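You operate a simulated robot arm through the tools that you are given. There is no shell and no other tool. Be economical: measure what you need, move in short steps, check, and stop when the job is done.

You are at the controls of a simulated two-armed robot. One attempt, no reset.

TASK
Put the steel nut on the top of the packing bench away on the middle of the feeder shelf.

It is judged by the outcome, as a careful person would: the job done as asked, and still so three seconds after it is handed in. It fails if anything else is knocked over, pushed out of place, dropped, spilled or broken.

THE ROBOT
Two 7-joint arms with two-finger parallel grippers on one trunk, on a base that drives. Base frame: it is fixed to the floor where the robot stands at the start and does not move with it; the origin is under the middle of the robot, x ahead of it, y to its left, z up. Readings come in cm, degrees, newtons and seconds.
The left shoulder is at the start at [7, 13.4, 117.6], the right one opposite. With the tool pointing down near the work surface each hand reaches from about 10 to 64 cm from the robot's upright axis, wherever it stands, measured 20 degrees to its own side. Places, roughly: middle of the feeder shelf [-420, 200, 50]. Payload 1.57 kg a hand.
The TCP of each hand is the grasp point between the finger pads, 3 cm short of the fingertips. In the tool frame z runs along the fingers and y along their closing line. Largest opening 8 cm; finger width 1.7, thickness 1.2; the body of the gripper, 4 by 8.2 cm, starts 8 cm behind the TCP.
Orientation is told as [roll, pitch, yaw] about the base's x, y, z axes, in that order, counted from this pose: with the fingers straight down and closing along the base's y, the tool's x points along the base's -x, its y along +y and its z along -z.

THE INTERFACE
- The arms move only by the tool servo_tool. It takes "left_increments", "right_increments" or both (then of equal length, played together; a hand with none holds still); each is a list of rows, each a list of 3 entries, a list of its own where there are three numbers: the shift along the base's x, y, z in cm, then the turn, a rotation vector about the base's x, y, z in degrees, then the finger opening in cm, from 0 to 8. In form: [[[x, y, z], [wx, wy, wz], gripper], ...]. A call has 1 to 10 rows; each row is the pose to reach, as a shift and turn from the pose commanded when the call began. A row lasts 0.2 s, in which the tool goes at most 5 cm and 8.6 degrees; a call with a longer step from one row to the next is refused whole, and so is a gripper value outside its range. A pose out of reach is approached as far as the arm can. The call stops where the force on the tool passes 40 N (or 10 N more than at its start, if that is more) or the arm is blocked; 0.2 s more then pass. Each finger travels about 15.3 cm/s and halts on what it meets, pressing with about 37 N; the grip force reading is that of the motor and also rises with nothing between the fingers. The clock runs only during rows and for 0.2 s after the last one: add rows that repeat a pose to give the fingers time. The reply holds the time, the measured pose of the TCP, the force on the tool along the base axes, the opening and the grip force, in the units named above and with some noise.
- Cameras (640 x 400 px; columns grow to the right, rows downward): "scene" is now at [13.39, 0.86, 139.88]; the picture's right is [0.12, -0.99, 0.00], its down [-0.62, -0.07, -0.78] and it looks along [0.78, 0.09, -0.62] (base axes); focal length 264 px, centre (320, 200). "left" rides on the left gripper at [7.2, 0.7, -12.2] in its tool frame; the picture's right is [-0.09, 1.00, 0.00], its down [-0.84, -0.08, -0.54] and it looks along [-0.54, -0.05, 0.84] (tool axes); focal length 238 px, centre (320, 200). "right" rides on the right gripper at [7.2, -0.7, -12.2] in its tool frame; the picture's right is [0.09, 1.00, 0.00], its down [-0.84, 0.08, -0.54] and it looks along [-0.54, 0.05, 0.84] (tool axes); focal length 238 px, centre (320, 200). There is no depth. A picture from a camera that has moved, and an enlarged one, comes with that camera's place and axes in the base frame and with its lens.
- camera(camera): a new picture of that camera. No time passes.
- lift_body(by): slides the trunk up (or, below 0, down) by that many cm; the arms and the scene camera ride with it, the base frame stays. It gives what a move gives, with no picture.
- base_move(legs): drives the robot by 1 to 6 legs, each [ahead, left, turn to the left] in cm, cm and degrees, along the robot's own axes; the way and the turn of a leg run together, so that a leg with both is an arc; at most 150 cm and 180 degrees a leg. The arms and the cameras ride along, it lands a little off, and it stops where it bumps. It gives what a move gives.
- turn_head(pan, tilt): turns the head with the scene camera to pan (to the left, within 86 degrees either way) and tilt (down, from -29 to 69), counted from straight ahead of the robot. It gives what a move gives.
- enlarge(camera, box): a new picture of the part [left, top, right, bottom] of that camera's present view, enlarged. No time passes.
- finish_job(): hands the job in; it is judged then, once.

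Work in short steps. Places have to be worked out from the pictures, the camera data and where the tool is seen: move nearer, look again, correct. Check each grasp and each placing, and mend what went wrong. You have 120 turns and 88 pictures in all, those below and enlarged ones among them. Open the grippers and draw the arms clear of the work before you hand the job in, unless the task says otherwise; then end with one line.

The tools are called after "Request:" by a JSON object that holds its "api" and its "payload". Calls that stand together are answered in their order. servo_tool: Moves the arms, as the interface text tells. Its arguments: {"type":"object","properties":{"left_increments":{"type":"array","items":{"type":"array"}},"right_increments":{"type":"array","items":{"type":"array"}}},"required":[]} The other tools are called the same way: lift_body (by) slides the trunk up or down; base_move (legs) drives the base; turn_head (pan, tilt) turns the head that bears the scene camera; camera (camera) takes a picture; enlarge (camera, box) takes an enlarged picture of a part of a camera's view; finish_job () hands the job in.

At the start:

```text
time: 0.0
left_tcp_pos: [50.13, 19.89, 110.28]
left_tcp_rot: [0.0, 0.0, 0.1]
left_wrist_force: [-0.3, -0.4, 0.1]
left_width: 8.03
left_grasp_force: 0.0
right_tcp_pos: [42.76, -13.76, 110.64]
right_tcp_rot: [0.0, 0.0, -0.1]
right_wrist_force: [0.1, 0.3, 0.4]
right_width: 8.0
right_grasp_force: 0.0
trunk travel left (down, up): [-75.0, 19.0]
robot x, y, heading: [-0.19, 0.08, -0.2]
head pan, tilt: [6.7, 38.6]
```

scene: 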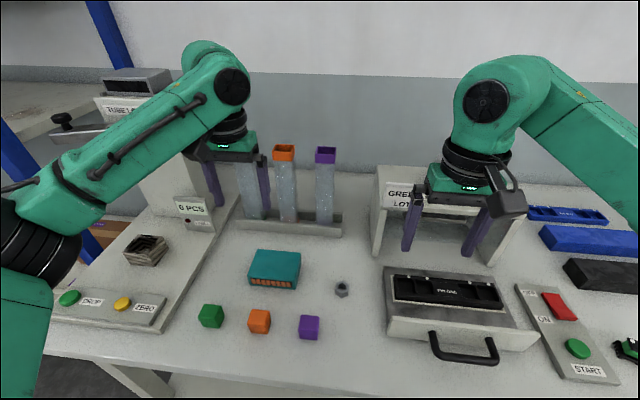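
right: 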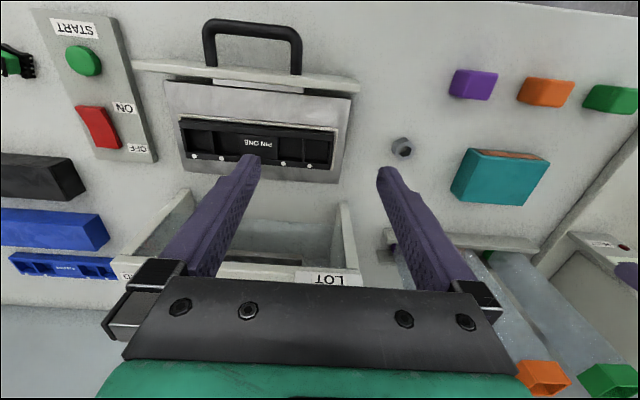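
left: 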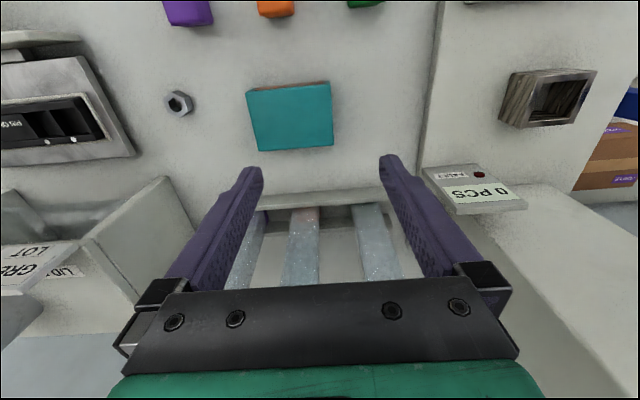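

The nut seems to be near [48, 0, 87] from both the scene and left views. I enlarge it to see its shape and orientation.

Request:
{"api": "enlarge", "payload": {"camera": "scene", "box": [280, 240, 400, 315]}}

Request:
{"api": "enlarge", "payload": {"camera": "right", "box": [360, 120, 440, 170]}}

```text
5.33 times, centred on (340, 278) of scene
camera zoom: at [13.39, 0.86, 139.88], right [0.12, -0.99, 0.0], down [-0.62, -0.07, -0.78], along [0.78, 0.09, -0.62], focal length 1406 px, centre (213, -213)
```

zoom: 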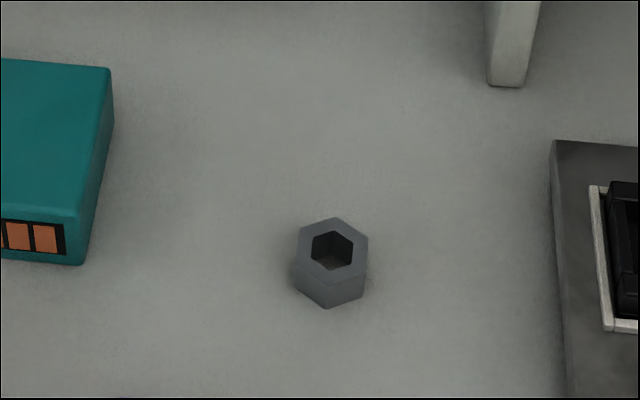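

```text
8.00 times, centred on (400, 145) of right
camera zoom: at [35.64, -14.34, 122.91], right [-0.09, 1.0, 0.0], down [0.84, 0.08, 0.54], along [0.54, 0.05, -0.84], focal length 1907 px, centre (-320, 640)
```

zoom: 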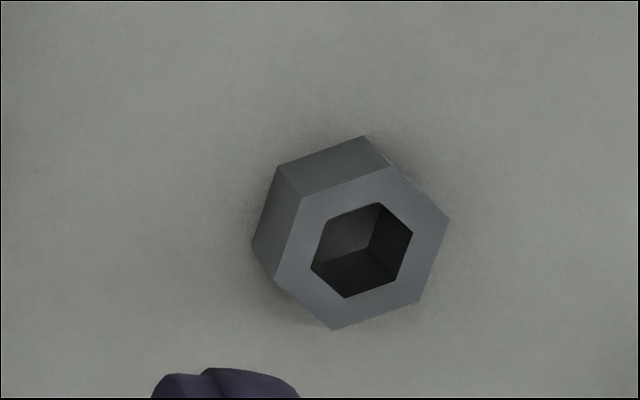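

The nut is about 2.8 cm across flats, with the flats along x. Its centre is at about [47.7, -0.2] and its top near z = 88.5. I move the right hand over it with the opening at 5.5.

Request:
{"api": "servo_tool", "payload": {"right_increments": [[[1, 2.7, -2], [0, 0, 0], 7], [[2, 5.4, -4], [0, 0, 0], 6], [[3, 8.1, -6], [0, 0, 0], 5.5], [[4, 10.8, -8], [0, 0, 0], 5.5], [[5, 13.5, -10], [0, 0, 0], 5.5], [[5, 13.5, -10], [0, 0, 0], 5.5]]}}

Request:
{"api": "camera", "payload": {"camera": "right"}}

Request:
{"api": "camera", "payload": {"camera": "scene"}}

```text
time: 1.4
left_tcp_pos: [50.19, 19.87, 110.51]
left_tcp_rot: [0.0, 0.0, 0.1]
left_wrist_force: [-0.1, -0.5, 0.1]
left_width: 7.99
left_grasp_force: 0.0
right_tcp_pos: [47.98, 0.14, 100.55]
right_tcp_rot: [0.0, 0.0, 0.0]
right_wrist_force: [-0.6, -0.7, 0.3]
right_width: 5.51
right_grasp_force: 0.1
trunk travel left (down, up): [-75.0, 19.0]
robot x, y, heading: [-0.17, -0.0, 0.1]
head pan, tilt: [6.7, 38.6]
```

```text
82 pictures are left
camera right: at [40.73, -0.65, 112.88], right [-0.09, 1.0, 0.0], down [0.84, 0.08, 0.54], along [0.54, 0.05, -0.84], focal length 238 px, centre (320, 200)
```

right: 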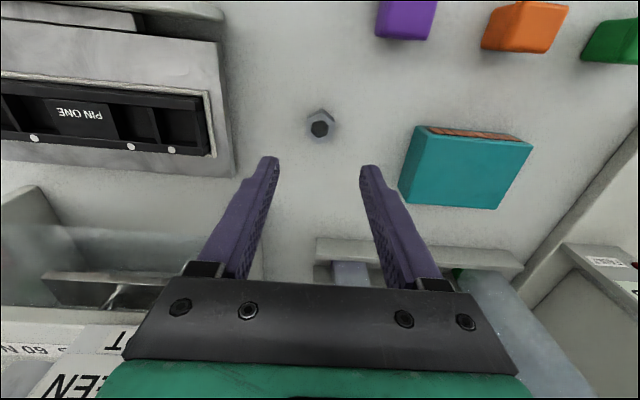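

```text
81 pictures are left
camera scene: at [13.34, 0.78, 139.89], right [0.12, -0.99, 0.0], down [-0.62, -0.07, -0.78], along [0.78, 0.09, -0.62], focal length 264 px, centre (320, 200)
```

scene: 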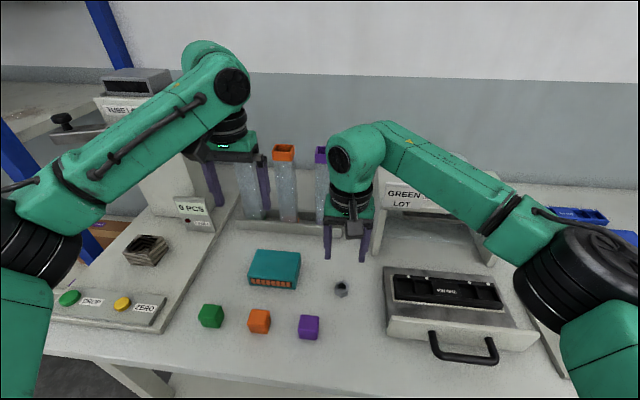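

The nut's centre comes out at [47.6, -0.1]. I descend straight down to TCP z ≈ 89.6.

Request:
{"api": "servo_tool", "payload": {"right_increments": [[[-0.3, -0.2, -3], [0, 0, 0], 5.5], [[-0.3, -0.2, -6], [0, 0, 0], 5.5], [[-0.3, -0.2, -8], [0, 0, 0], 5.5], [[-0.3, -0.2, -9.5], [0, 0, 0], 5.5], [[-0.3, -0.2, -10.8], [0, 0, 0], 5.5], [[-0.3, -0.2, -10.8], [0, 0, 0], 5.5]]}}

Request:
{"api": "camera", "payload": {"camera": "right"}}

```text
time: 2.8
left_tcp_pos: [50.13, 19.85, 110.42]
left_tcp_rot: [0.0, 0.0, 0.1]
left_wrist_force: [0.3, -0.5, -0.3]
left_width: 8.0
left_grasp_force: 0.0
right_tcp_pos: [47.49, -0.28, 89.66]
right_tcp_rot: [0.0, 0.0, 0.0]
right_wrist_force: [0.6, -1.2, 0.1]
right_width: 5.48
right_grasp_force: 0.1
trunk travel left (down, up): [-75.0, 19.0]
robot x, y, heading: [-0.14, 0.28, -0.0]
head pan, tilt: [6.7, 38.6]
```

```text
80 pictures are left
camera right: at [40.28, -0.96, 101.98], right [-0.09, 1.0, 0.0], down [0.84, 0.08, 0.54], along [0.54, 0.05, -0.84], focal length 238 px, centre (320, 200)
```

right: 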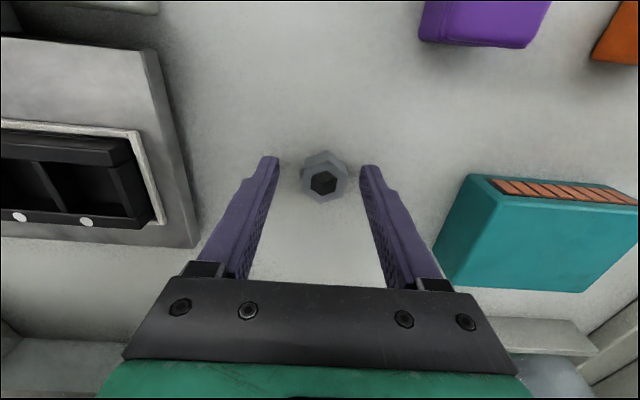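

The nut sits between the fingers, so I close.

Request:
{"api": "servo_tool", "payload": {"right_increments": [[[0.1, 0.2, 0], [0, 0, 0], 4], [[0.1, 0.2, 0], [0, 0, 0], 2], [[0.1, 0.2, 0], [0, 0, 0], 1], [[0.1, 0.2, 0], [0, 0, 0], 1], [[0.1, 0.2, 0], [0, 0, 0], 1]]}}

Request:
{"api": "camera", "payload": {"camera": "right"}}

```text
time: 4.0
left_tcp_pos: [50.2, 19.86, 110.41]
left_tcp_rot: [0.0, -0.1, 0.1]
left_wrist_force: [-0.1, -0.1, 0.0]
left_width: 8.0
left_grasp_force: 0.0
right_tcp_pos: [47.52, -0.13, 89.72]
right_tcp_rot: [0.0, -0.1, 0.0]
right_wrist_force: [0.2, -0.1, -0.1]
right_width: 3.23
right_grasp_force: 36.8
trunk travel left (down, up): [-75.0, 19.0]
robot x, y, heading: [0.24, 0.2, 0.2]
head pan, tilt: [6.7, 38.6]
```

```text
79 pictures are left
camera right: at [40.38, -0.79, 102.02], right [-0.09, 1.0, 0.0], down [0.84, 0.08, 0.54], along [0.54, 0.05, -0.84], focal length 238 px, centre (320, 200)
```

right: 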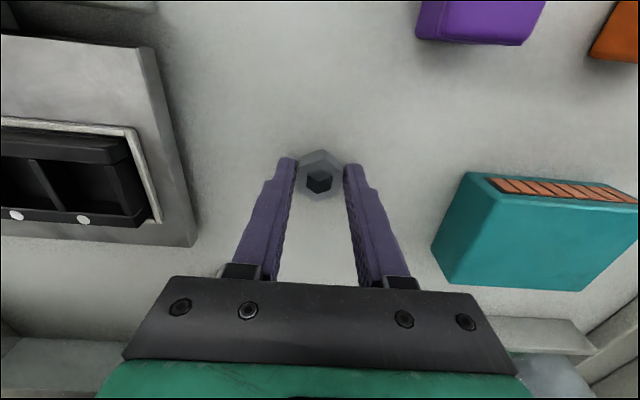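

The grip holds at 3.23 cm. I lift straight up and check.

Request:
{"api": "servo_tool", "payload": {"right_increments": [[[0, 0, 2], [0, 0, 0], 1], [[0, 0, 5], [0, 0, 0], 1], [[0, 0, 9], [0, 0, 0], 1], [[0, 0, 14], [0, 0, 0], 1], [[0, -3, 18], [0, 0, 0], 1], [[-3, -6, 20], [0, 0, 0], 1], [[-7, -8, 21], [0, 0, 0], 1], [[-7, -8, 21], [0, 0, 0], 1]]}}

Request:
{"api": "camera", "payload": {"camera": "right"}}

```text
time: 5.8
left_tcp_pos: [50.12, 19.94, 110.31]
left_tcp_rot: [0.0, 0.1, 0.1]
left_wrist_force: [-0.7, -0.3, 0.6]
left_width: 8.03
left_grasp_force: 0.0
right_tcp_pos: [40.32, -8.06, 110.61]
right_tcp_rot: [-0.1, 0.1, 0.1]
right_wrist_force: [0.3, 0.3, -0.4]
right_width: 3.22
right_grasp_force: 36.9
trunk travel left (down, up): [-75.0, 19.0]
robot x, y, heading: [-0.26, 0.15, 0.1]
head pan, tilt: [6.7, 38.6]
```

```text
78 pictures are left
camera right: at [33.2, -8.78, 122.89], right [-0.09, 1.0, 0.0], down [0.84, 0.08, 0.54], along [0.54, 0.05, -0.84], focal length 238 px, centre (320, 200)
```

right: 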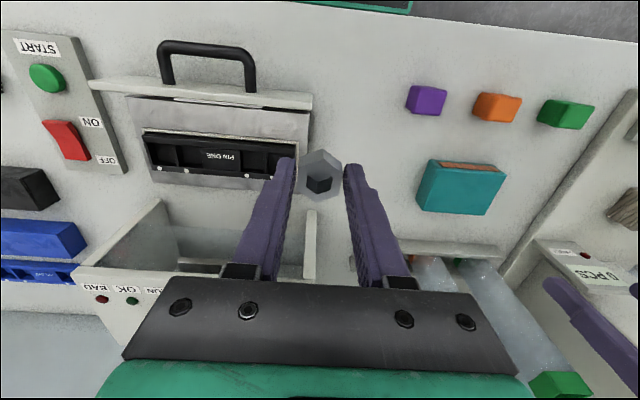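

The nut is held. Before driving I look around to the left and right for obstacles.

Request:
{"api": "turn_head", "payload": {"pan": 86, "tilt": 15}}

Request:
{"api": "camera", "payload": {"camera": "scene"}}

Request:
{"api": "turn_head", "payload": {"pan": -86, "tilt": 15}}

Request:
{"api": "camera", "payload": {"camera": "scene"}}

```text
time: 7.3
left_tcp_pos: [50.17, 19.93, 110.32]
left_tcp_rot: [0.0, 0.0, 0.1]
left_wrist_force: [0.3, -0.3, -0.3]
left_width: 7.99
left_grasp_force: 0.0
right_tcp_pos: [40.27, -8.01, 110.59]
right_tcp_rot: [0.0, 0.0, 0.0]
right_wrist_force: [0.3, -0.5, -0.7]
right_width: 3.22
right_grasp_force: 36.5
trunk travel left (down, up): [-75.0, 19.0]
robot x, y, heading: [0.28, 0.08, -0.2]
head pan, tilt: [85.9, 15.0]
```

```text
77 pictures are left
camera scene: at [5.52, 9.18, 143.63], right [1.0, -0.07, 0.0], down [-0.02, -0.26, -0.97], along [0.07, 0.96, -0.26], focal length 264 px, centre (320, 200)
```

scene: 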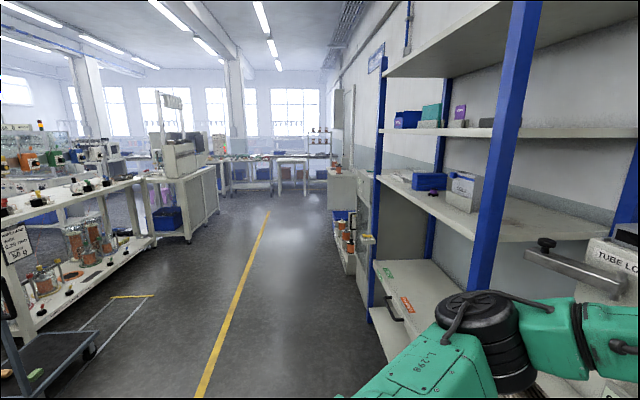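

```text
time: 9.9
left_tcp_pos: [50.28, 19.95, 110.43]
left_tcp_rot: [0.1, 0.0, 0.1]
left_wrist_force: [-0.5, 0.0, 0.4]
left_width: 8.01
left_grasp_force: 0.1
right_tcp_pos: [40.39, -8.21, 110.67]
right_tcp_rot: [0.0, 0.0, -0.1]
right_wrist_force: [-0.4, 0.3, -0.9]
right_width: 3.19
right_grasp_force: 36.9
trunk travel left (down, up): [-75.0, 19.0]
robot x, y, heading: [0.2, -0.25, -0.1]
head pan, tilt: [-85.9, 15.0]
```

```text
76 pictures are left
camera scene: at [5.52, -9.46, 143.63], right [-1.0, -0.07, 0.0], down [-0.02, 0.26, -0.97], along [0.07, -0.96, -0.26], focal length 264 px, centre (320, 200)
```

scene: 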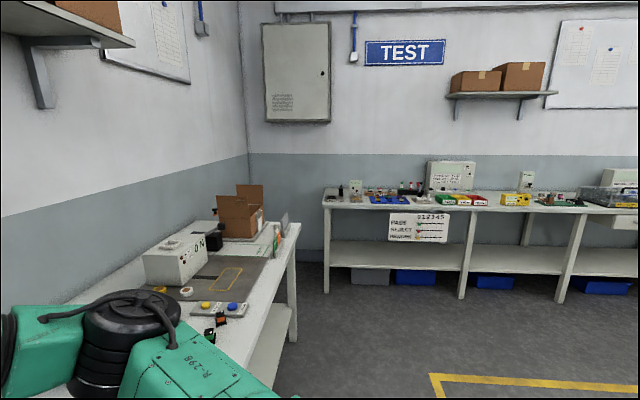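

The room is open behind and to the left, with shelving benches on the far side at x < -100 and a trolley near [-124, 140]. I back away from the bench, turn left and look toward the feeder area.

Request:
{"api": "base_move", "payload": {"legs": [[-45, 0, 0], [0, 0, 90]]}}

Request:
{"api": "turn_head", "payload": {"pan": 60, "tilt": 15}}

Request:
{"api": "camera", "payload": {"camera": "scene"}}

Request:
{"api": "turn_head", "payload": {"pan": 0, "tilt": 25}}

Request:
{"api": "camera", "payload": {"camera": "scene"}}

```text
time: 16.5
left_tcp_pos: [-65.84, 49.95, 110.35]
left_tcp_rot: [0.0, 0.1, 90.2]
left_wrist_force: [0.7, 0.9, -0.1]
left_width: 8.01
left_grasp_force: 0.0
right_tcp_pos: [-37.72, 40.27, 110.55]
right_tcp_rot: [0.0, 0.0, 90.2]
right_wrist_force: [-0.3, -0.2, 0.0]
right_width: 3.19
right_grasp_force: 37.1
trunk travel left (down, up): [-75.0, 19.0]
robot x, y, heading: [-45.9, -0.17, 90.1]
head pan, tilt: [-85.9, 15.0]
```

```text
time: 18.8
left_tcp_pos: [-65.74, 49.96, 110.44]
left_tcp_rot: [0.0, -0.1, 90.2]
left_wrist_force: [0.0, -0.2, -0.4]
left_width: 7.99
left_grasp_force: 0.1
right_tcp_pos: [-37.61, 40.1, 110.64]
right_tcp_rot: [0.1, 0.0, 90.1]
right_wrist_force: [0.1, 0.4, -1.2]
right_width: 3.21
right_grasp_force: 37.1
trunk travel left (down, up): [-75.0, 19.0]
robot x, y, heading: [-45.65, -0.18, 90.3]
head pan, tilt: [60.0, 15.0]
```

```text
75 pictures are left
camera scene: at [-54.1, 9.44, 143.63], right [0.5, 0.87, 0.0], down [0.22, -0.13, -0.97], along [-0.84, 0.48, -0.26], focal length 264 px, centre (320, 200)
```

scene: 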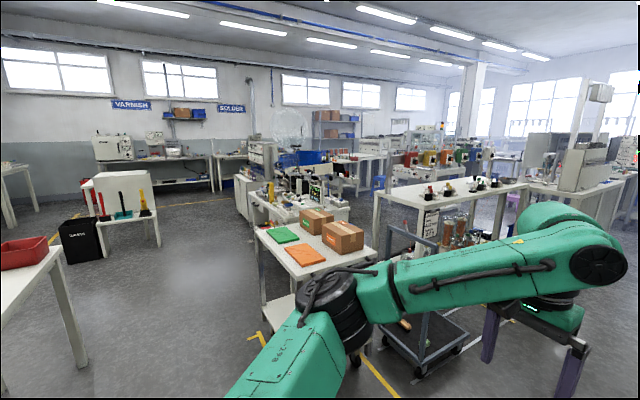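

```text
time: 20.1
left_tcp_pos: [-65.8, 50.1, 110.26]
left_tcp_rot: [0.0, 0.1, 90.2]
left_wrist_force: [0.8, -0.6, 0.1]
left_width: 7.99
left_grasp_force: 0.1
right_tcp_pos: [-37.75, 40.17, 110.55]
right_tcp_rot: [-0.1, 0.0, 90.0]
right_wrist_force: [0.2, 0.7, -0.7]
right_width: 3.2
right_grasp_force: 37.1
trunk travel left (down, up): [-75.0, 19.0]
robot x, y, heading: [-45.68, -0.12, 90.0]
head pan, tilt: [0.0, 25.0]
```

```text
74 pictures are left
camera scene: at [-46.03, 13.99, 142.0], right [1.0, 0.0, 0.0], down [0.0, -0.42, -0.91], along [0.0, 0.91, -0.42], focal length 264 px, centre (320, 200)
```

scene: 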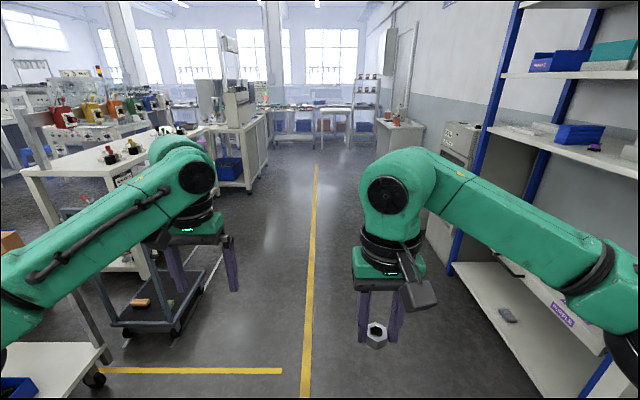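

The feeder shelf should project to about (309, 190) in the view at pan 60. I look that way with an enlargement.

Request:
{"api": "turn_head", "payload": {"pan": 60, "tilt": 15}}

Request:
{"api": "enlarge", "payload": {"camera": "scene", "box": [200, 110, 440, 260]}}

```text
time: 21.4
left_tcp_pos: [-65.77, 49.95, 110.43]
left_tcp_rot: [0.1, 0.1, 90.2]
left_wrist_force: [-0.9, -0.5, -0.1]
left_width: 8.03
left_grasp_force: 0.1
right_tcp_pos: [-37.83, 40.22, 110.58]
right_tcp_rot: [0.0, 0.0, 90.2]
right_wrist_force: [-0.5, 0.5, -0.8]
right_width: 3.19
right_grasp_force: 37.2
trunk travel left (down, up): [-75.0, 19.0]
robot x, y, heading: [-45.73, -0.8, 90.1]
head pan, tilt: [60.0, 15.0]
```

```text
2.67 times, centred on (320, 185) of scene
camera zoom: at [-54.1, 9.44, 143.62], right [0.5, 0.87, 0.0], down [0.22, -0.13, -0.97], along [-0.84, 0.48, -0.26], focal length 703 px, centre (320, 240)
```

zoom: 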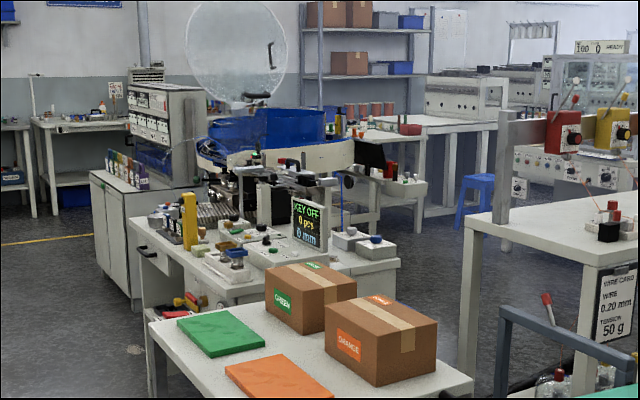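

The aisle runs along y ≈ 0 toward -x, between the crate table corner (about [-222, -43]) and the carton table (about [-142…-197, 50]). I turn to face -x, go 100 cm and look again.

Request:
{"api": "base_move", "payload": {"legs": [[0, 0, 90], [80, 0, 0]]}}

Request:
{"api": "turn_head", "payload": {"pan": 0, "tilt": 25}}

Request:
{"api": "camera", "payload": {"camera": "scene"}}

Request:
{"api": "turn_head", "payload": {"pan": -40, "tilt": 20}}

Request:
{"api": "camera", "payload": {"camera": "scene"}}

```text
time: 29.5
left_tcp_pos: [-175.75, -20.34, 110.45]
left_tcp_rot: [0.0, -0.1, -179.7]
left_wrist_force: [0.5, 0.7, 0.9]
left_width: 7.99
left_grasp_force: 0.0
right_tcp_pos: [-166.0, 7.85, 110.68]
right_tcp_rot: [0.0, 0.0, -179.8]
right_wrist_force: [0.6, -0.6, -0.6]
right_width: 3.14
right_grasp_force: 36.9
trunk travel left (down, up): [-75.0, 19.0]
robot x, y, heading: [-125.8, -0.12, -180.0]
head pan, tilt: [60.0, 15.0]
```

```text
time: 30.8
left_tcp_pos: [-175.85, -20.04, 110.46]
left_tcp_rot: [0.0, 0.1, -179.7]
left_wrist_force: [0.9, -0.2, -0.2]
left_width: 8.0
left_grasp_force: 0.3
right_tcp_pos: [-166.09, 7.69, 110.58]
right_tcp_rot: [0.1, 0.1, -179.8]
right_wrist_force: [1.1, 0.4, -0.6]
right_width: 2.85
right_grasp_force: 37.4
trunk travel left (down, up): [-75.0, 19.0]
robot x, y, heading: [-125.53, -0.08, -179.7]
head pan, tilt: [0.0, 25.0]
```

```text
72 pictures are left
camera scene: at [-140.17, -0.38, 142.0], right [0.0, 1.0, 0.0], down [0.42, 0.0, -0.91], along [-0.91, 0.0, -0.42], focal length 264 px, centre (320, 200)
```

scene: 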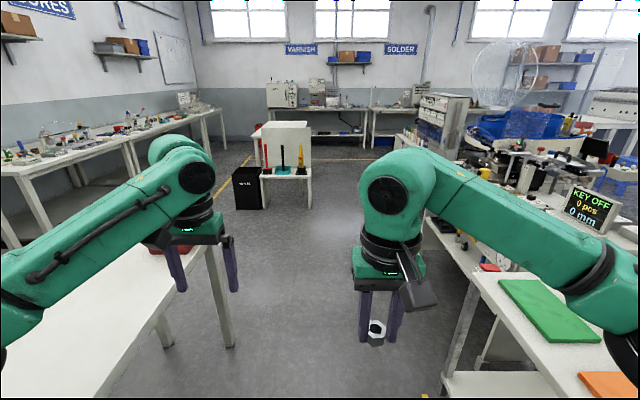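

```text
time: 31.9
left_tcp_pos: [-175.76, -20.15, 110.36]
left_tcp_rot: [0.0, 0.0, -179.8]
left_wrist_force: [-0.8, 0.3, 0.0]
left_width: 7.98
left_grasp_force: 0.1
right_tcp_pos: [-166.09, 7.84, 110.63]
right_tcp_rot: [0.0, 0.0, -179.8]
right_wrist_force: [0.3, 0.5, -1.0]
right_width: 2.84
right_grasp_force: 36.5
trunk travel left (down, up): [-75.0, 19.0]
robot x, y, heading: [-125.76, -0.16, -179.8]
head pan, tilt: [-40.0, 20.0]
```

```text
71 pictures are left
camera scene: at [-138.11, 5.61, 142.81], right [0.64, 0.77, 0.0], down [0.26, -0.22, -0.94], along [-0.72, 0.6, -0.34], focal length 264 px, centre (320, 200)
```

scene: 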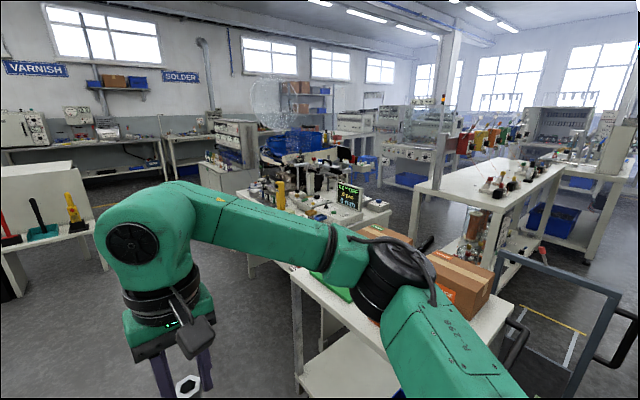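

The grip width went from 3.2 to 2.85, so the nut may have settled onto its flats. I check it in the hand.

Request:
{"api": "enlarge", "payload": {"camera": "right", "box": [240, 130, 400, 230]}}

Request:
{"api": "enlarge", "payload": {"camera": "scene", "box": [190, 90, 430, 240]}}

```text
4.00 times, centred on (320, 180) of right
camera zoom: at [-158.87, 8.56, 122.89], right [0.1, -1.0, 0.0], down [-0.84, -0.08, 0.54], along [-0.54, -0.05, -0.84], focal length 953 px, centre (320, 280)
```

zoom: 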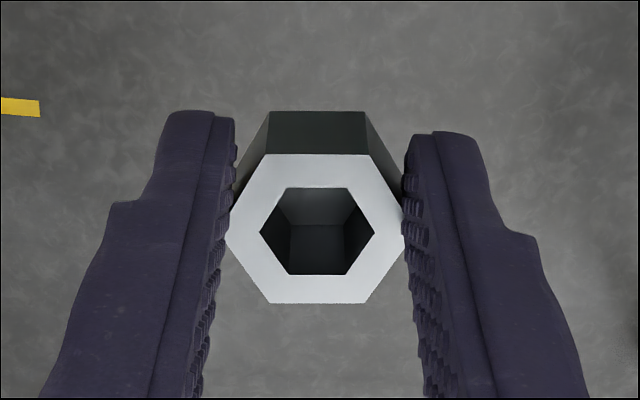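

```text
2.67 times, centred on (310, 165) of scene
camera zoom: at [-138.11, 5.61, 142.81], right [0.64, 0.77, 0.0], down [0.26, -0.22, -0.94], along [-0.72, 0.6, -0.34], focal length 703 px, centre (347, 293)
```

zoom: 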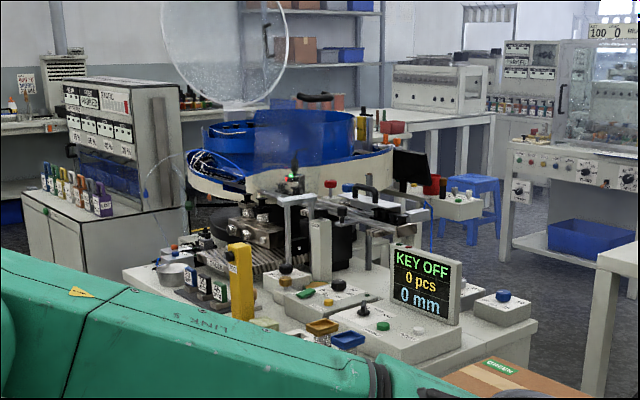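

The nut sits firmly with its flats settled in the pads. The aisle is clear between the tables, so I go on about 165 cm and look to the right at the feeder.

Request:
{"api": "base_move", "payload": {"legs": [[120, 0, 0], [45, 0, 0]]}}

Request:
{"api": "turn_head", "payload": {"pan": -50, "tilt": 25}}

Request:
{"api": "camera", "payload": {"camera": "scene"}}

```text
time: 40.3
left_tcp_pos: [-341.86, -19.66, 110.42]
left_tcp_rot: [0.1, 0.0, 179.8]
left_wrist_force: [-1.0, 0.1, -0.7]
left_width: 8.0
left_grasp_force: 0.1
right_tcp_pos: [-331.88, 8.38, 110.58]
right_tcp_rot: [0.0, -0.1, 179.7]
right_wrist_force: [0.4, 0.5, -1.0]
right_width: 2.85
right_grasp_force: 37.5
trunk travel left (down, up): [-75.0, 19.0]
robot x, y, heading: [-291.66, 0.15, 179.6]
head pan, tilt: [-40.0, 20.0]
```

```text
time: 41.0
left_tcp_pos: [-341.96, -19.8, 110.33]
left_tcp_rot: [0.0, 0.1, 179.8]
left_wrist_force: [1.5, -0.3, -0.5]
left_width: 7.99
left_grasp_force: 0.1
right_tcp_pos: [-331.94, 8.36, 110.57]
right_tcp_rot: [0.0, 0.0, 179.8]
right_wrist_force: [-0.1, 0.8, -0.4]
right_width: 2.8
right_grasp_force: 36.9
trunk travel left (down, up): [-75.0, 19.0]
robot x, y, heading: [-291.69, -0.48, 179.9]
head pan, tilt: [-50.0, 25.0]
```

```text
68 pictures are left
camera scene: at [-302.82, 6.94, 142.0], right [0.77, 0.64, 0.0], down [0.27, -0.33, -0.91], along [-0.58, 0.7, -0.42], focal length 264 px, centre (320, 200)
```

scene: 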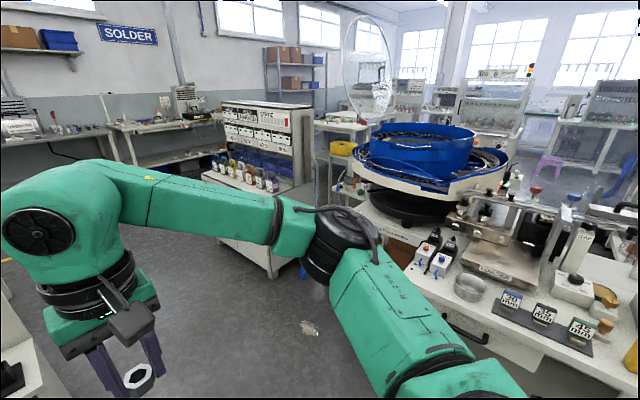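

The target projects to about (356, 187), just left of and below the bowl feeder. I enlarge there.

Request:
{"api": "enlarge", "payload": {"camera": "scene", "box": [280, 110, 440, 210]}}

```text
4.00 times, centred on (360, 160) of scene
camera zoom: at [-302.82, 6.94, 142.0], right [0.77, 0.64, 0.0], down [0.27, -0.33, -0.91], along [-0.58, 0.7, -0.42], focal length 1054 px, centre (160, 360)
```

zoom: 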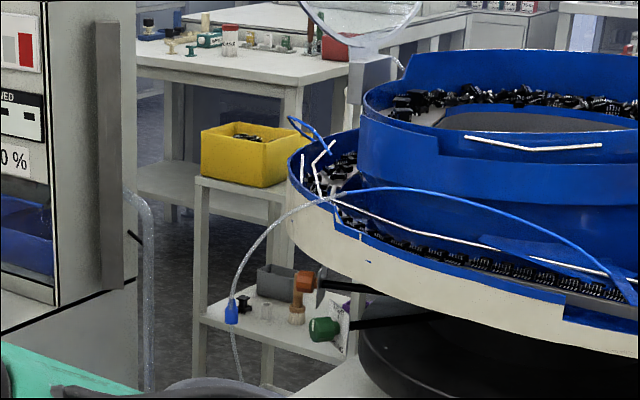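

That is a small stand: a yellow bin on top at z ≈ 79 and a lower shelf at z ≈ 50, between the cabinet (x < -435) and the feeder bench (x > -356). I turn to face +y and sidestep left to look into the gap.

Request:
{"api": "base_move", "payload": {"legs": [[0, 0, -90], [0, 70, 0]]}}

Request:
{"api": "turn_head", "payload": {"pan": 0, "tilt": 25}}

Request:
{"api": "camera", "payload": {"camera": "scene"}}

Request:
{"api": "turn_head", "payload": {"pan": 60, "tilt": 40}}

Request:
{"api": "camera", "payload": {"camera": "scene"}}

```text
time: 48.7
left_tcp_pos: [-382.74, 48.33, 110.32]
left_tcp_rot: [0.0, 0.0, 91.5]
left_wrist_force: [0.2, -0.5, -0.5]
left_width: 8.0
left_grasp_force: 0.1
right_tcp_pos: [-354.35, 39.14, 110.61]
right_tcp_rot: [0.1, 0.1, 91.4]
right_wrist_force: [-0.8, 0.2, -1.3]
right_width: 2.83
right_grasp_force: 36.9
trunk travel left (down, up): [-75.0, 19.0]
robot x, y, heading: [-361.5, -1.0, 91.4]
head pan, tilt: [-50.0, 25.0]
```

```text
time: 49.8
left_tcp_pos: [-382.64, 48.38, 110.34]
left_tcp_rot: [0.0, 0.0, 91.5]
left_wrist_force: [0.3, -0.1, 0.4]
left_width: 8.0
left_grasp_force: 0.0
right_tcp_pos: [-354.55, 39.17, 110.62]
right_tcp_rot: [0.0, 0.0, 91.4]
right_wrist_force: [-0.6, 0.8, -0.6]
right_width: 2.82
right_grasp_force: 36.9
trunk travel left (down, up): [-75.0, 19.0]
robot x, y, heading: [-361.58, -1.54, 91.5]
head pan, tilt: [0.0, 25.0]
```

```text
66 pictures are left
camera scene: at [-362.13, 12.75, 142.0], right [1.0, 0.02, 0.0], down [0.01, -0.42, -0.91], along [-0.02, 0.91, -0.42], focal length 264 px, centre (320, 200)
```

scene: 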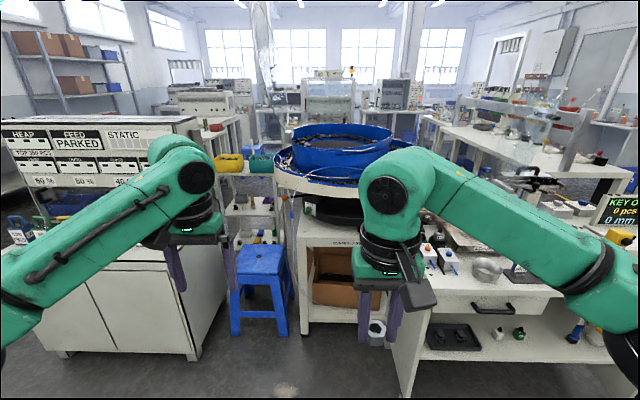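

```text
time: 51.1
left_tcp_pos: [-382.74, 48.39, 110.35]
left_tcp_rot: [0.0, 0.0, 91.6]
left_wrist_force: [-0.3, 0.3, -0.4]
left_width: 8.02
left_grasp_force: 0.1
right_tcp_pos: [-354.45, 39.05, 110.5]
right_tcp_rot: [0.1, 0.0, 91.5]
right_wrist_force: [-0.3, -0.1, -2.2]
right_width: 2.82
right_grasp_force: 36.9
trunk travel left (down, up): [-75.0, 19.0]
robot x, y, heading: [-361.33, -1.29, 91.3]
head pan, tilt: [60.0, 40.0]
```

```text
65 pictures are left
camera scene: at [-369.38, 7.62, 139.67], right [0.48, 0.88, 0.0], down [0.56, -0.31, -0.77], along [-0.67, 0.37, -0.64], focal length 264 px, centre (320, 200)
```

scene: 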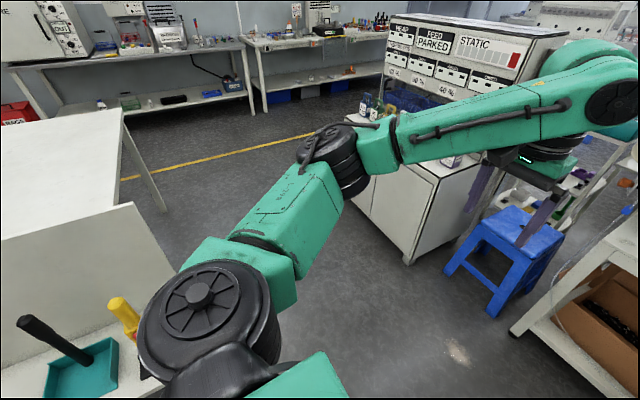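

A blue stool stands in front of the small stand and blocks the gap from this side, and I must not push it. I look closer at the stand and what surrounds it.

Request:
{"api": "turn_head", "payload": {"pan": 15, "tilt": 20}}

Request:
{"api": "enlarge", "payload": {"camera": "scene", "box": [220, 90, 420, 215]}}

Request:
{"api": "enlarge", "payload": {"camera": "scene", "box": [290, 150, 370, 200]}}

```text
time: 52.3
left_tcp_pos: [-382.67, 48.32, 110.38]
left_tcp_rot: [0.0, 0.0, 91.5]
left_wrist_force: [-0.8, -0.8, 1.2]
left_width: 8.0
left_grasp_force: 0.0
right_tcp_pos: [-354.44, 39.15, 110.68]
right_tcp_rot: [0.0, 0.1, 91.4]
right_wrist_force: [-0.4, -0.2, -0.3]
right_width: 2.84
right_grasp_force: 37.1
trunk travel left (down, up): [-75.0, 19.0]
robot x, y, heading: [-361.85, -1.27, 91.5]
head pan, tilt: [15.0, 20.0]
```

```text
3.20 times, centred on (320, 152) of scene
camera zoom: at [-364.56, 12.47, 142.81], right [0.96, 0.28, 0.0], down [0.1, -0.33, -0.94], along [-0.27, 0.9, -0.34], focal length 843 px, centre (320, 352)
```

zoom: 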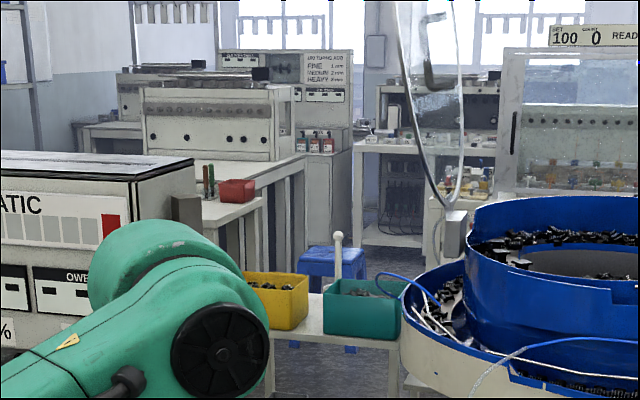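

```text
8.00 times, centred on (330, 175) of scene
camera zoom: at [-364.56, 12.47, 142.81], right [0.96, 0.28, 0.0], down [0.1, -0.33, -0.94], along [-0.27, 0.9, -0.34], focal length 2108 px, centre (240, 400)
```

zoom: 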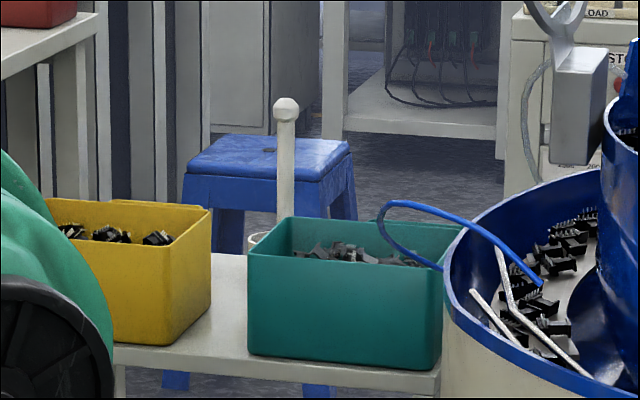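

I look lower, at the lower shelf and stool.

Request:
{"api": "turn_head", "payload": {"pan": 10, "tilt": 30}}

Request:
{"api": "enlarge", "payload": {"camera": "scene", "box": [230, 120, 390, 220]}}

Request:
{"api": "camera", "payload": {"camera": "scene"}}

```text
time: 53.0
left_tcp_pos: [-382.64, 48.24, 110.44]
left_tcp_rot: [0.0, 0.0, 91.6]
left_wrist_force: [-0.5, -0.2, 0.6]
left_width: 8.02
left_grasp_force: 0.0
right_tcp_pos: [-354.41, 39.16, 110.51]
right_tcp_rot: [0.0, 0.1, 91.4]
right_wrist_force: [0.5, -0.2, -0.5]
right_width: 2.82
right_grasp_force: 37.6
trunk travel left (down, up): [-75.0, 19.0]
robot x, y, heading: [-361.42, -1.53, 91.3]
head pan, tilt: [10.0, 30.0]
```

```text
4.00 times, centred on (310, 170) of scene
camera zoom: at [-363.71, 12.4, 141.21], right [0.98, 0.2, 0.0], down [0.1, -0.49, -0.87], along [-0.17, 0.85, -0.5], focal length 1054 px, centre (360, 320)
```

zoom: 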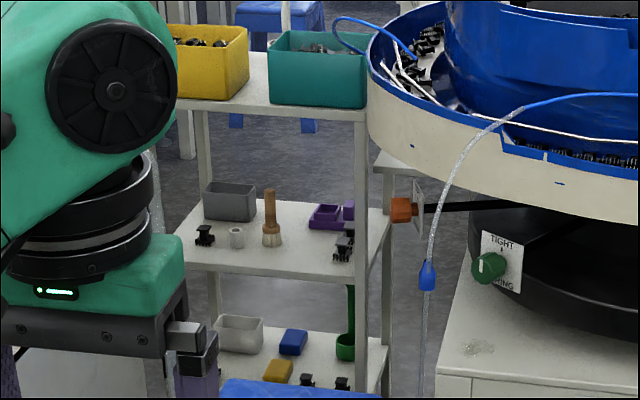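

```text
61 pictures are left
camera scene: at [-363.71, 12.4, 141.21], right [0.98, 0.2, 0.0], down [0.1, -0.49, -0.87], along [-0.17, 0.85, -0.5], focal length 264 px, centre (320, 200)
```

scene: 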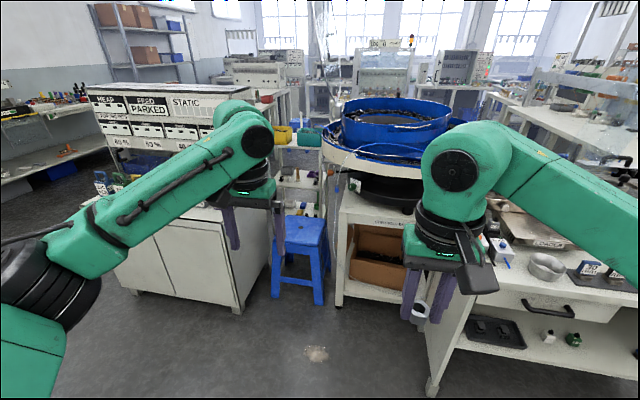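

The target board is clear: the middle level at z ≈ 50 spans about x -443…-397 and y 183…213. It holds a brush at about [-418, 194], a grey bin at the back left and a purple tray at the back right. The front is blocked by the stool, so I go around the cabinet's left side and reach in from the back.

Request:
{"api": "base_move", "payload": {"legs": [[0, 0, 88.6], [0, -42, 0], [80, 0, 0]]}}

Request:
{"api": "turn_head", "payload": {"pan": -40, "tilt": 25}}

Request:
{"api": "camera", "payload": {"camera": "scene"}}

```text
time: 63.3
left_tcp_pos: [-492.46, 18.07, 110.44]
left_tcp_rot: [0.1, 0.0, -178.5]
left_wrist_force: [0.2, -0.4, 0.1]
left_width: 8.02
left_grasp_force: 0.0
right_tcp_pos: [-483.35, 46.36, 110.71]
right_tcp_rot: [0.0, 0.0, -178.6]
right_wrist_force: [0.6, 0.9, -0.2]
right_width: 2.81
right_grasp_force: 37.2
trunk travel left (down, up): [-75.0, 19.0]
robot x, y, heading: [-442.92, 39.6, -178.7]
head pan, tilt: [10.0, 30.0]
```

```text
time: 64.5
left_tcp_pos: [-492.51, 18.06, 110.34]
left_tcp_rot: [0.0, 0.0, -178.5]
left_wrist_force: [-0.1, 0.5, 0.0]
left_width: 7.97
left_grasp_force: 0.1
right_tcp_pos: [-483.35, 46.29, 110.67]
right_tcp_rot: [0.1, 0.0, -178.6]
right_wrist_force: [0.3, -0.1, 0.2]
right_width: 2.83
right_grasp_force: 37.0
trunk travel left (down, up): [-75.0, 19.0]
robot x, y, heading: [-442.85, 39.1, -178.7]
head pan, tilt: [-40.0, 25.0]
```

```text
60 pictures are left
camera scene: at [-455.3, 44.65, 142.0], right [0.62, 0.78, 0.0], down [0.33, -0.26, -0.91], along [-0.71, 0.56, -0.42], focal length 264 px, centre (320, 200)
```

scene: 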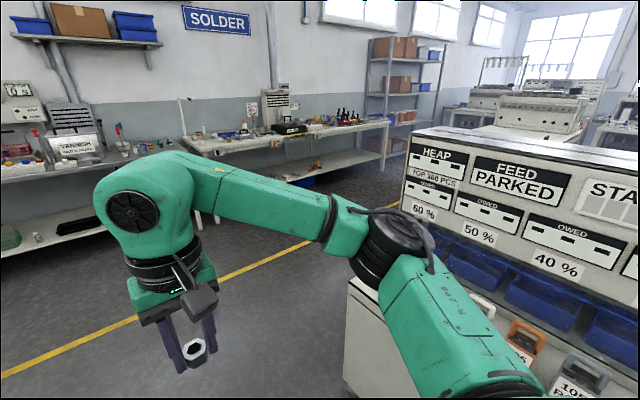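

The corridor past the cabinet (left edge x ≈ -510) is wide. I drive to x ≈ -580, turn to face +y and look again.

Request:
{"api": "base_move", "payload": {"legs": [[138, 0, 0], [0, 0, -91.3], [60, 0, 0]]}}

Request:
{"api": "turn_head", "payload": {"pan": -25, "tilt": 25}}

Request:
{"api": "camera", "payload": {"camera": "scene"}}

```text
time: 78.3
left_tcp_pos: [-601.79, 145.21, 110.4]
left_tcp_rot: [-0.1, 0.0, 89.8]
left_wrist_force: [-0.4, 0.3, -0.4]
left_width: 7.98
left_grasp_force: 0.2
right_tcp_pos: [-573.71, 135.39, 110.59]
right_tcp_rot: [-0.1, -0.1, 89.9]
right_wrist_force: [0.3, 0.5, -1.3]
right_width: 2.84
right_grasp_force: 36.7
trunk travel left (down, up): [-75.0, 19.0]
robot x, y, heading: [-582.2, 95.25, 89.7]
head pan, tilt: [-40.0, 25.0]
```

```text
time: 79.0
left_tcp_pos: [-601.87, 145.37, 110.33]
left_tcp_rot: [0.0, 0.0, 89.8]
left_wrist_force: [-0.3, -0.1, 0.3]
left_width: 7.99
left_grasp_force: 0.1
right_tcp_pos: [-573.77, 135.45, 110.49]
right_tcp_rot: [0.0, 0.0, 89.8]
right_wrist_force: [0.5, 0.2, 0.2]
right_width: 2.85
right_grasp_force: 37.4
trunk travel left (down, up): [-75.0, 19.0]
robot x, y, heading: [-582.44, 95.42, 89.8]
head pan, tilt: [-25.0, 25.0]
```

```text
59 pictures are left
camera scene: at [-578.39, 108.42, 142.0], right [0.9, -0.43, 0.0], down [-0.18, -0.38, -0.91], along [0.39, 0.82, -0.42], focal length 264 px, centre (320, 200)
```

scene: 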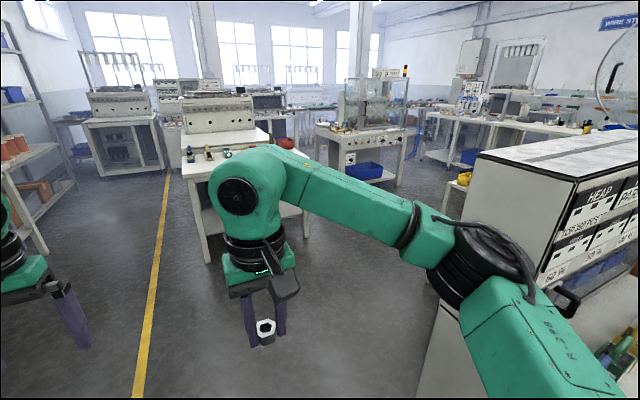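

Behind the cabinet there is open floor up to a table at y ≈ 310. I go ahead to y ≈ 205, turn to face +x, sidestep to y ≈ 250 and look at the stand from behind.

Request:
{"api": "base_move", "payload": {"legs": [[110, 0, 0], [0, 0, -90], [0, 45, 0], [40, 0, 0]]}}

Request:
{"api": "turn_head", "payload": {"pan": -15, "tilt": 28}}

Request:
{"api": "camera", "payload": {"camera": "scene"}}

```text
time: 92.9
left_tcp_pos: [-490.57, 268.88, 110.5]
left_tcp_rot: [0.0, 0.0, -0.7]
left_wrist_force: [-0.5, 0.6, -0.9]
left_width: 7.98
left_grasp_force: 0.2
right_tcp_pos: [-500.74, 240.98, 110.7]
right_tcp_rot: [0.0, -0.1, -0.5]
right_wrist_force: [0.1, 0.2, -0.6]
right_width: 2.8
right_grasp_force: 37.5
trunk travel left (down, up): [-75.0, 19.0]
robot x, y, heading: [-540.96, 249.5, -0.7]
head pan, tilt: [-25.0, 25.0]
```

```text
time: 93.6
left_tcp_pos: [-490.49, 268.87, 110.34]
left_tcp_rot: [0.0, 0.1, -0.6]
left_wrist_force: [0.0, 0.3, -0.2]
left_width: 8.02
left_grasp_force: 0.1
right_tcp_pos: [-500.64, 240.92, 110.58]
right_tcp_rot: [0.0, 0.0, -0.6]
right_wrist_force: [1.2, 0.4, -0.3]
right_width: 2.81
right_grasp_force: 37.0
trunk travel left (down, up): [-75.0, 19.0]
robot x, y, heading: [-540.86, 249.37, -0.8]
head pan, tilt: [-15.0, 28.0]
```

```text
58 pictures are left
camera scene: at [-527.18, 246.9, 141.52], right [-0.27, -0.96, 0.0], down [-0.45, 0.13, -0.88], along [0.85, -0.24, -0.47], focal length 264 px, centre (320, 200)
```

scene: 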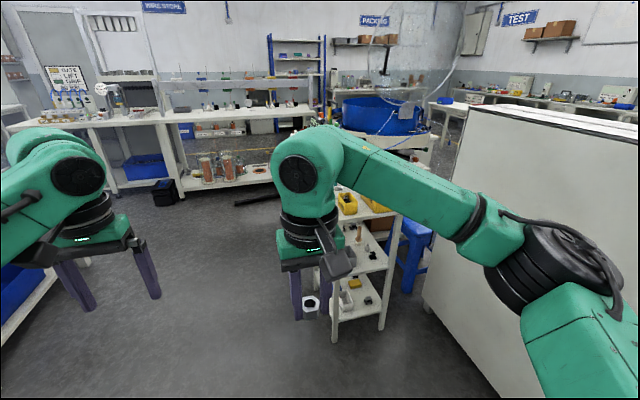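

The stand is open from this side. I enlarge it to plan the reach.

Request:
{"api": "enlarge", "payload": {"camera": "scene", "box": [290, 170, 450, 345]}}

Request:
{"api": "turn_head", "payload": {"pan": 30, "tilt": 35}}

Request:
{"api": "camera", "payload": {"camera": "scene"}}

```text
2.29 times, centred on (370, 258) of scene
camera zoom: at [-527.18, 246.9, 141.52], right [-0.27, -0.96, 0.0], down [-0.45, 0.13, -0.88], along [0.85, -0.24, -0.47], focal length 602 px, centre (206, 69)
```

zoom: 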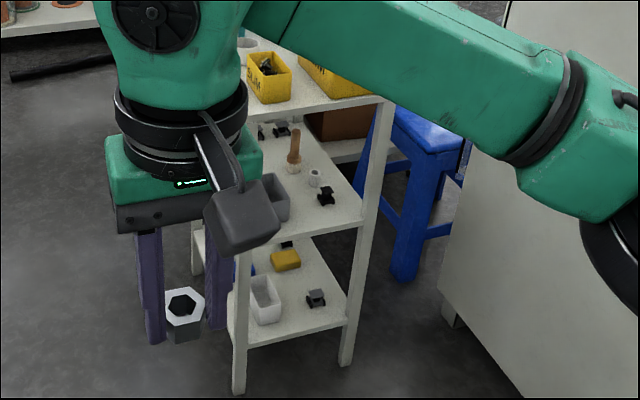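

```text
time: 94.7
left_tcp_pos: [-490.55, 268.81, 110.45]
left_tcp_rot: [0.0, 0.1, -0.6]
left_wrist_force: [-0.1, -0.8, -0.1]
left_width: 8.02
left_grasp_force: 0.1
right_tcp_pos: [-500.74, 240.88, 110.6]
right_tcp_rot: [0.1, -0.1, -0.5]
right_wrist_force: [-0.6, -0.1, -0.4]
right_width: 2.84
right_grasp_force: 36.9
trunk travel left (down, up): [-75.0, 19.0]
robot x, y, heading: [-541.17, 249.44, -0.8]
head pan, tilt: [30.0, 35.0]
```

```text
56 pictures are left
camera scene: at [-528.32, 253.67, 140.43], right [0.49, -0.87, 0.0], down [-0.5, -0.28, -0.82], along [0.71, 0.4, -0.57], focal length 264 px, centre (320, 200)
```

scene: 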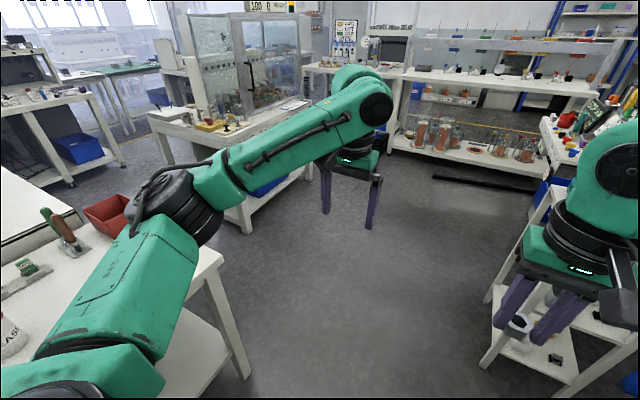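

Behind the stand the floor is free for y 213…380 at x ≈ -420. I shift slightly to y ≈ 258, drive to x ≈ -410, step back from the stand, turn to face -y and look.

Request:
{"api": "base_move", "payload": {"legs": [[0, 8, 0.7], [130, 0, 0], [0, 22, 0], [0, 0, -90]]}}

Request:
{"api": "turn_head", "payload": {"pan": 0, "tilt": 45}}

Request:
{"api": "camera", "payload": {"camera": "scene"}}

```text
time: 107.1
left_tcp_pos: [-388.91, 227.88, 110.34]
left_tcp_rot: [0.0, 0.0, -91.1]
left_wrist_force: [-0.1, 0.1, 0.2]
left_width: 8.01
left_grasp_force: 0.1
right_tcp_pos: [-416.92, 238.36, 110.59]
right_tcp_rot: [0.0, 0.0, -91.2]
right_wrist_force: [0.3, -0.8, 0.1]
right_width: 2.81
right_grasp_force: 37.3
trunk travel left (down, up): [-75.0, 19.0]
robot x, y, heading: [-408.08, 278.65, -91.1]
head pan, tilt: [30.0, 35.0]
```

```text
time: 108.1
left_tcp_pos: [-388.93, 227.98, 110.47]
left_tcp_rot: [-0.1, 0.0, -91.1]
left_wrist_force: [-0.2, 0.6, 0.0]
left_width: 7.98
left_grasp_force: 0.0
right_tcp_pos: [-416.7, 238.46, 110.58]
right_tcp_rot: [0.1, 0.0, -91.1]
right_wrist_force: [-0.3, 0.2, -0.8]
right_width: 2.81
right_grasp_force: 36.8
trunk travel left (down, up): [-75.0, 19.0]
robot x, y, heading: [-407.88, 278.4, -91.1]
head pan, tilt: [0.0, 45.0]
```

```text
55 pictures are left
camera scene: at [-408.3, 265.16, 138.95], right [-1.0, 0.02, 0.0], down [0.01, 0.71, -0.71], along [-0.01, -0.71, -0.71], focal length 264 px, centre (320, 200)
```

scene: 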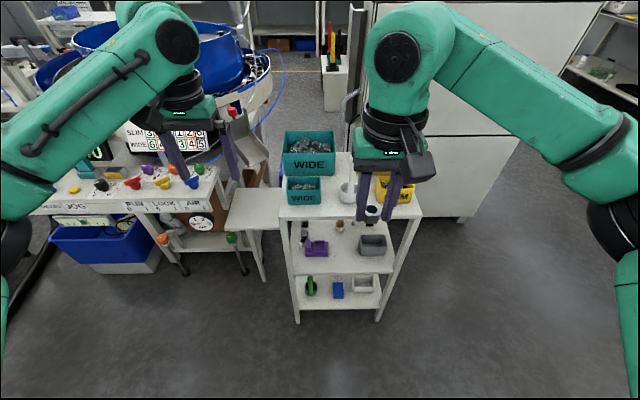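

The stand is right in front. I enlarge it to choose the exact free spot.

Request:
{"api": "enlarge", "payload": {"camera": "scene", "box": [270, 120, 430, 220]}}

Request:
{"api": "enlarge", "payload": {"camera": "scene", "box": [270, 200, 430, 300]}}

```text
4.00 times, centred on (350, 170) of scene
camera zoom: at [-408.3, 265.16, 138.95], right [-1.0, 0.02, 0.0], down [0.01, 0.71, -0.71], along [-0.01, -0.71, -0.71], focal length 1054 px, centre (200, 320)
```

zoom: 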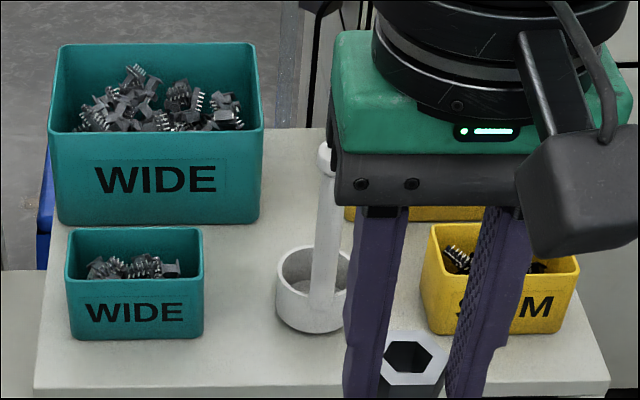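

```text
4.00 times, centred on (350, 250) of scene
camera zoom: at [-408.3, 265.16, 138.95], right [-1.0, 0.02, 0.0], down [0.01, 0.71, -0.71], along [-0.01, -0.71, -0.71], focal length 1054 px, centre (200, 0)
```

zoom: 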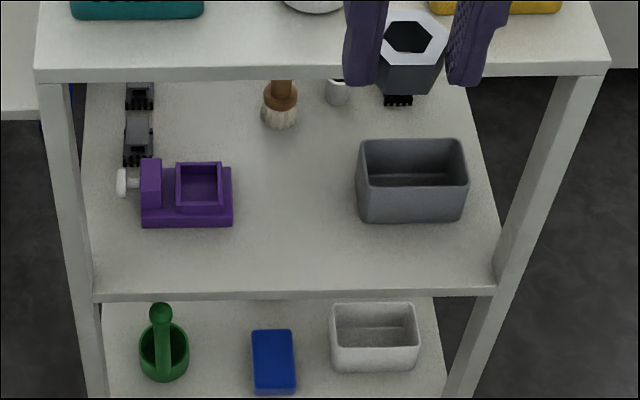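

The middle board spans x -436…-399, its near edge is at y ≈ 215 and its centre is about [-418, 200]. There is a free patch between the purple tray and the grey bin, in front of the brush. I'll reach in with the hand tilted forward about 42°. First I pull the left hand back and tilt the right hand.

Request:
{"api": "servo_tool", "payload": {"left_increments": [[[0, 4, 0], [0, 0, 0], 8], [[0, 8, 0], [0, 0, 0], 8], [[0, 12, 0], [0, 0, 0], 8], [[0, 16, 0], [0, 0, 0], 8], [[0, 20, 0], [0, 0, 0], 8], [[0, 22, 0], [0, 0, 0], 8], [[0, 22, 0], [0, 0, 0], 8]], "right_increments": [[[0, 0, 0], [-7, 0, 0], 1], [[0, 0, 0], [-14, 0, 0], 1], [[0, 0, 0], [-21, 0, 0], 1], [[0, 0, 0], [-28, 0, 0], 1], [[0, 0, 0], [-35, 0, 0], 1], [[0, 0, 0], [-42, 0, 0], 1], [[0, 0, 0], [-42, 0, 0], 1]]}}

Request:
{"api": "camera", "payload": {"camera": "right"}}

```text
time: 109.7
left_tcp_pos: [-388.84, 247.96, 110.49]
left_tcp_rot: [0.0, 0.1, -91.1]
left_wrist_force: [-0.1, -0.3, -0.7]
left_width: 8.01
left_grasp_force: 0.1
left hand out of reach, approached as far as the arm can: row 6, 7
right_tcp_pos: [-416.87, 238.44, 110.53]
right_tcp_rot: [1.0, -42.0, -91.5]
right_wrist_force: [-0.4, 0.0, -0.8]
right_width: 2.82
right_grasp_force: 37.0
trunk travel left (down, up): [-75.0, 19.0]
robot x, y, heading: [-407.41, 278.34, -91.2]
head pan, tilt: [0.0, 45.0]
```

```text
52 pictures are left
camera right: at [-417.35, 251.86, 114.9], right [1.0, 0.05, -0.05], down [0.06, -0.26, 0.96], along [0.04, -0.96, -0.26], focal length 238 px, centre (320, 200)
```

right: 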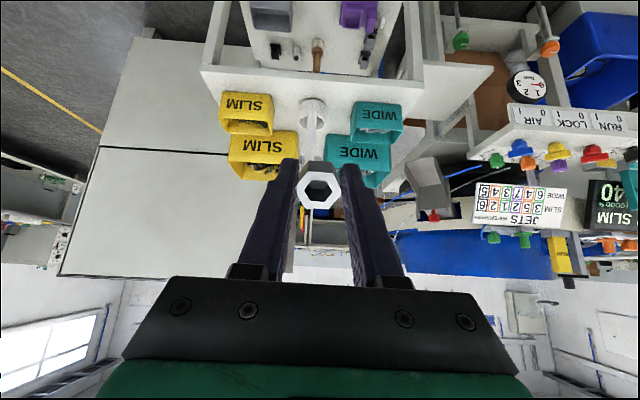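

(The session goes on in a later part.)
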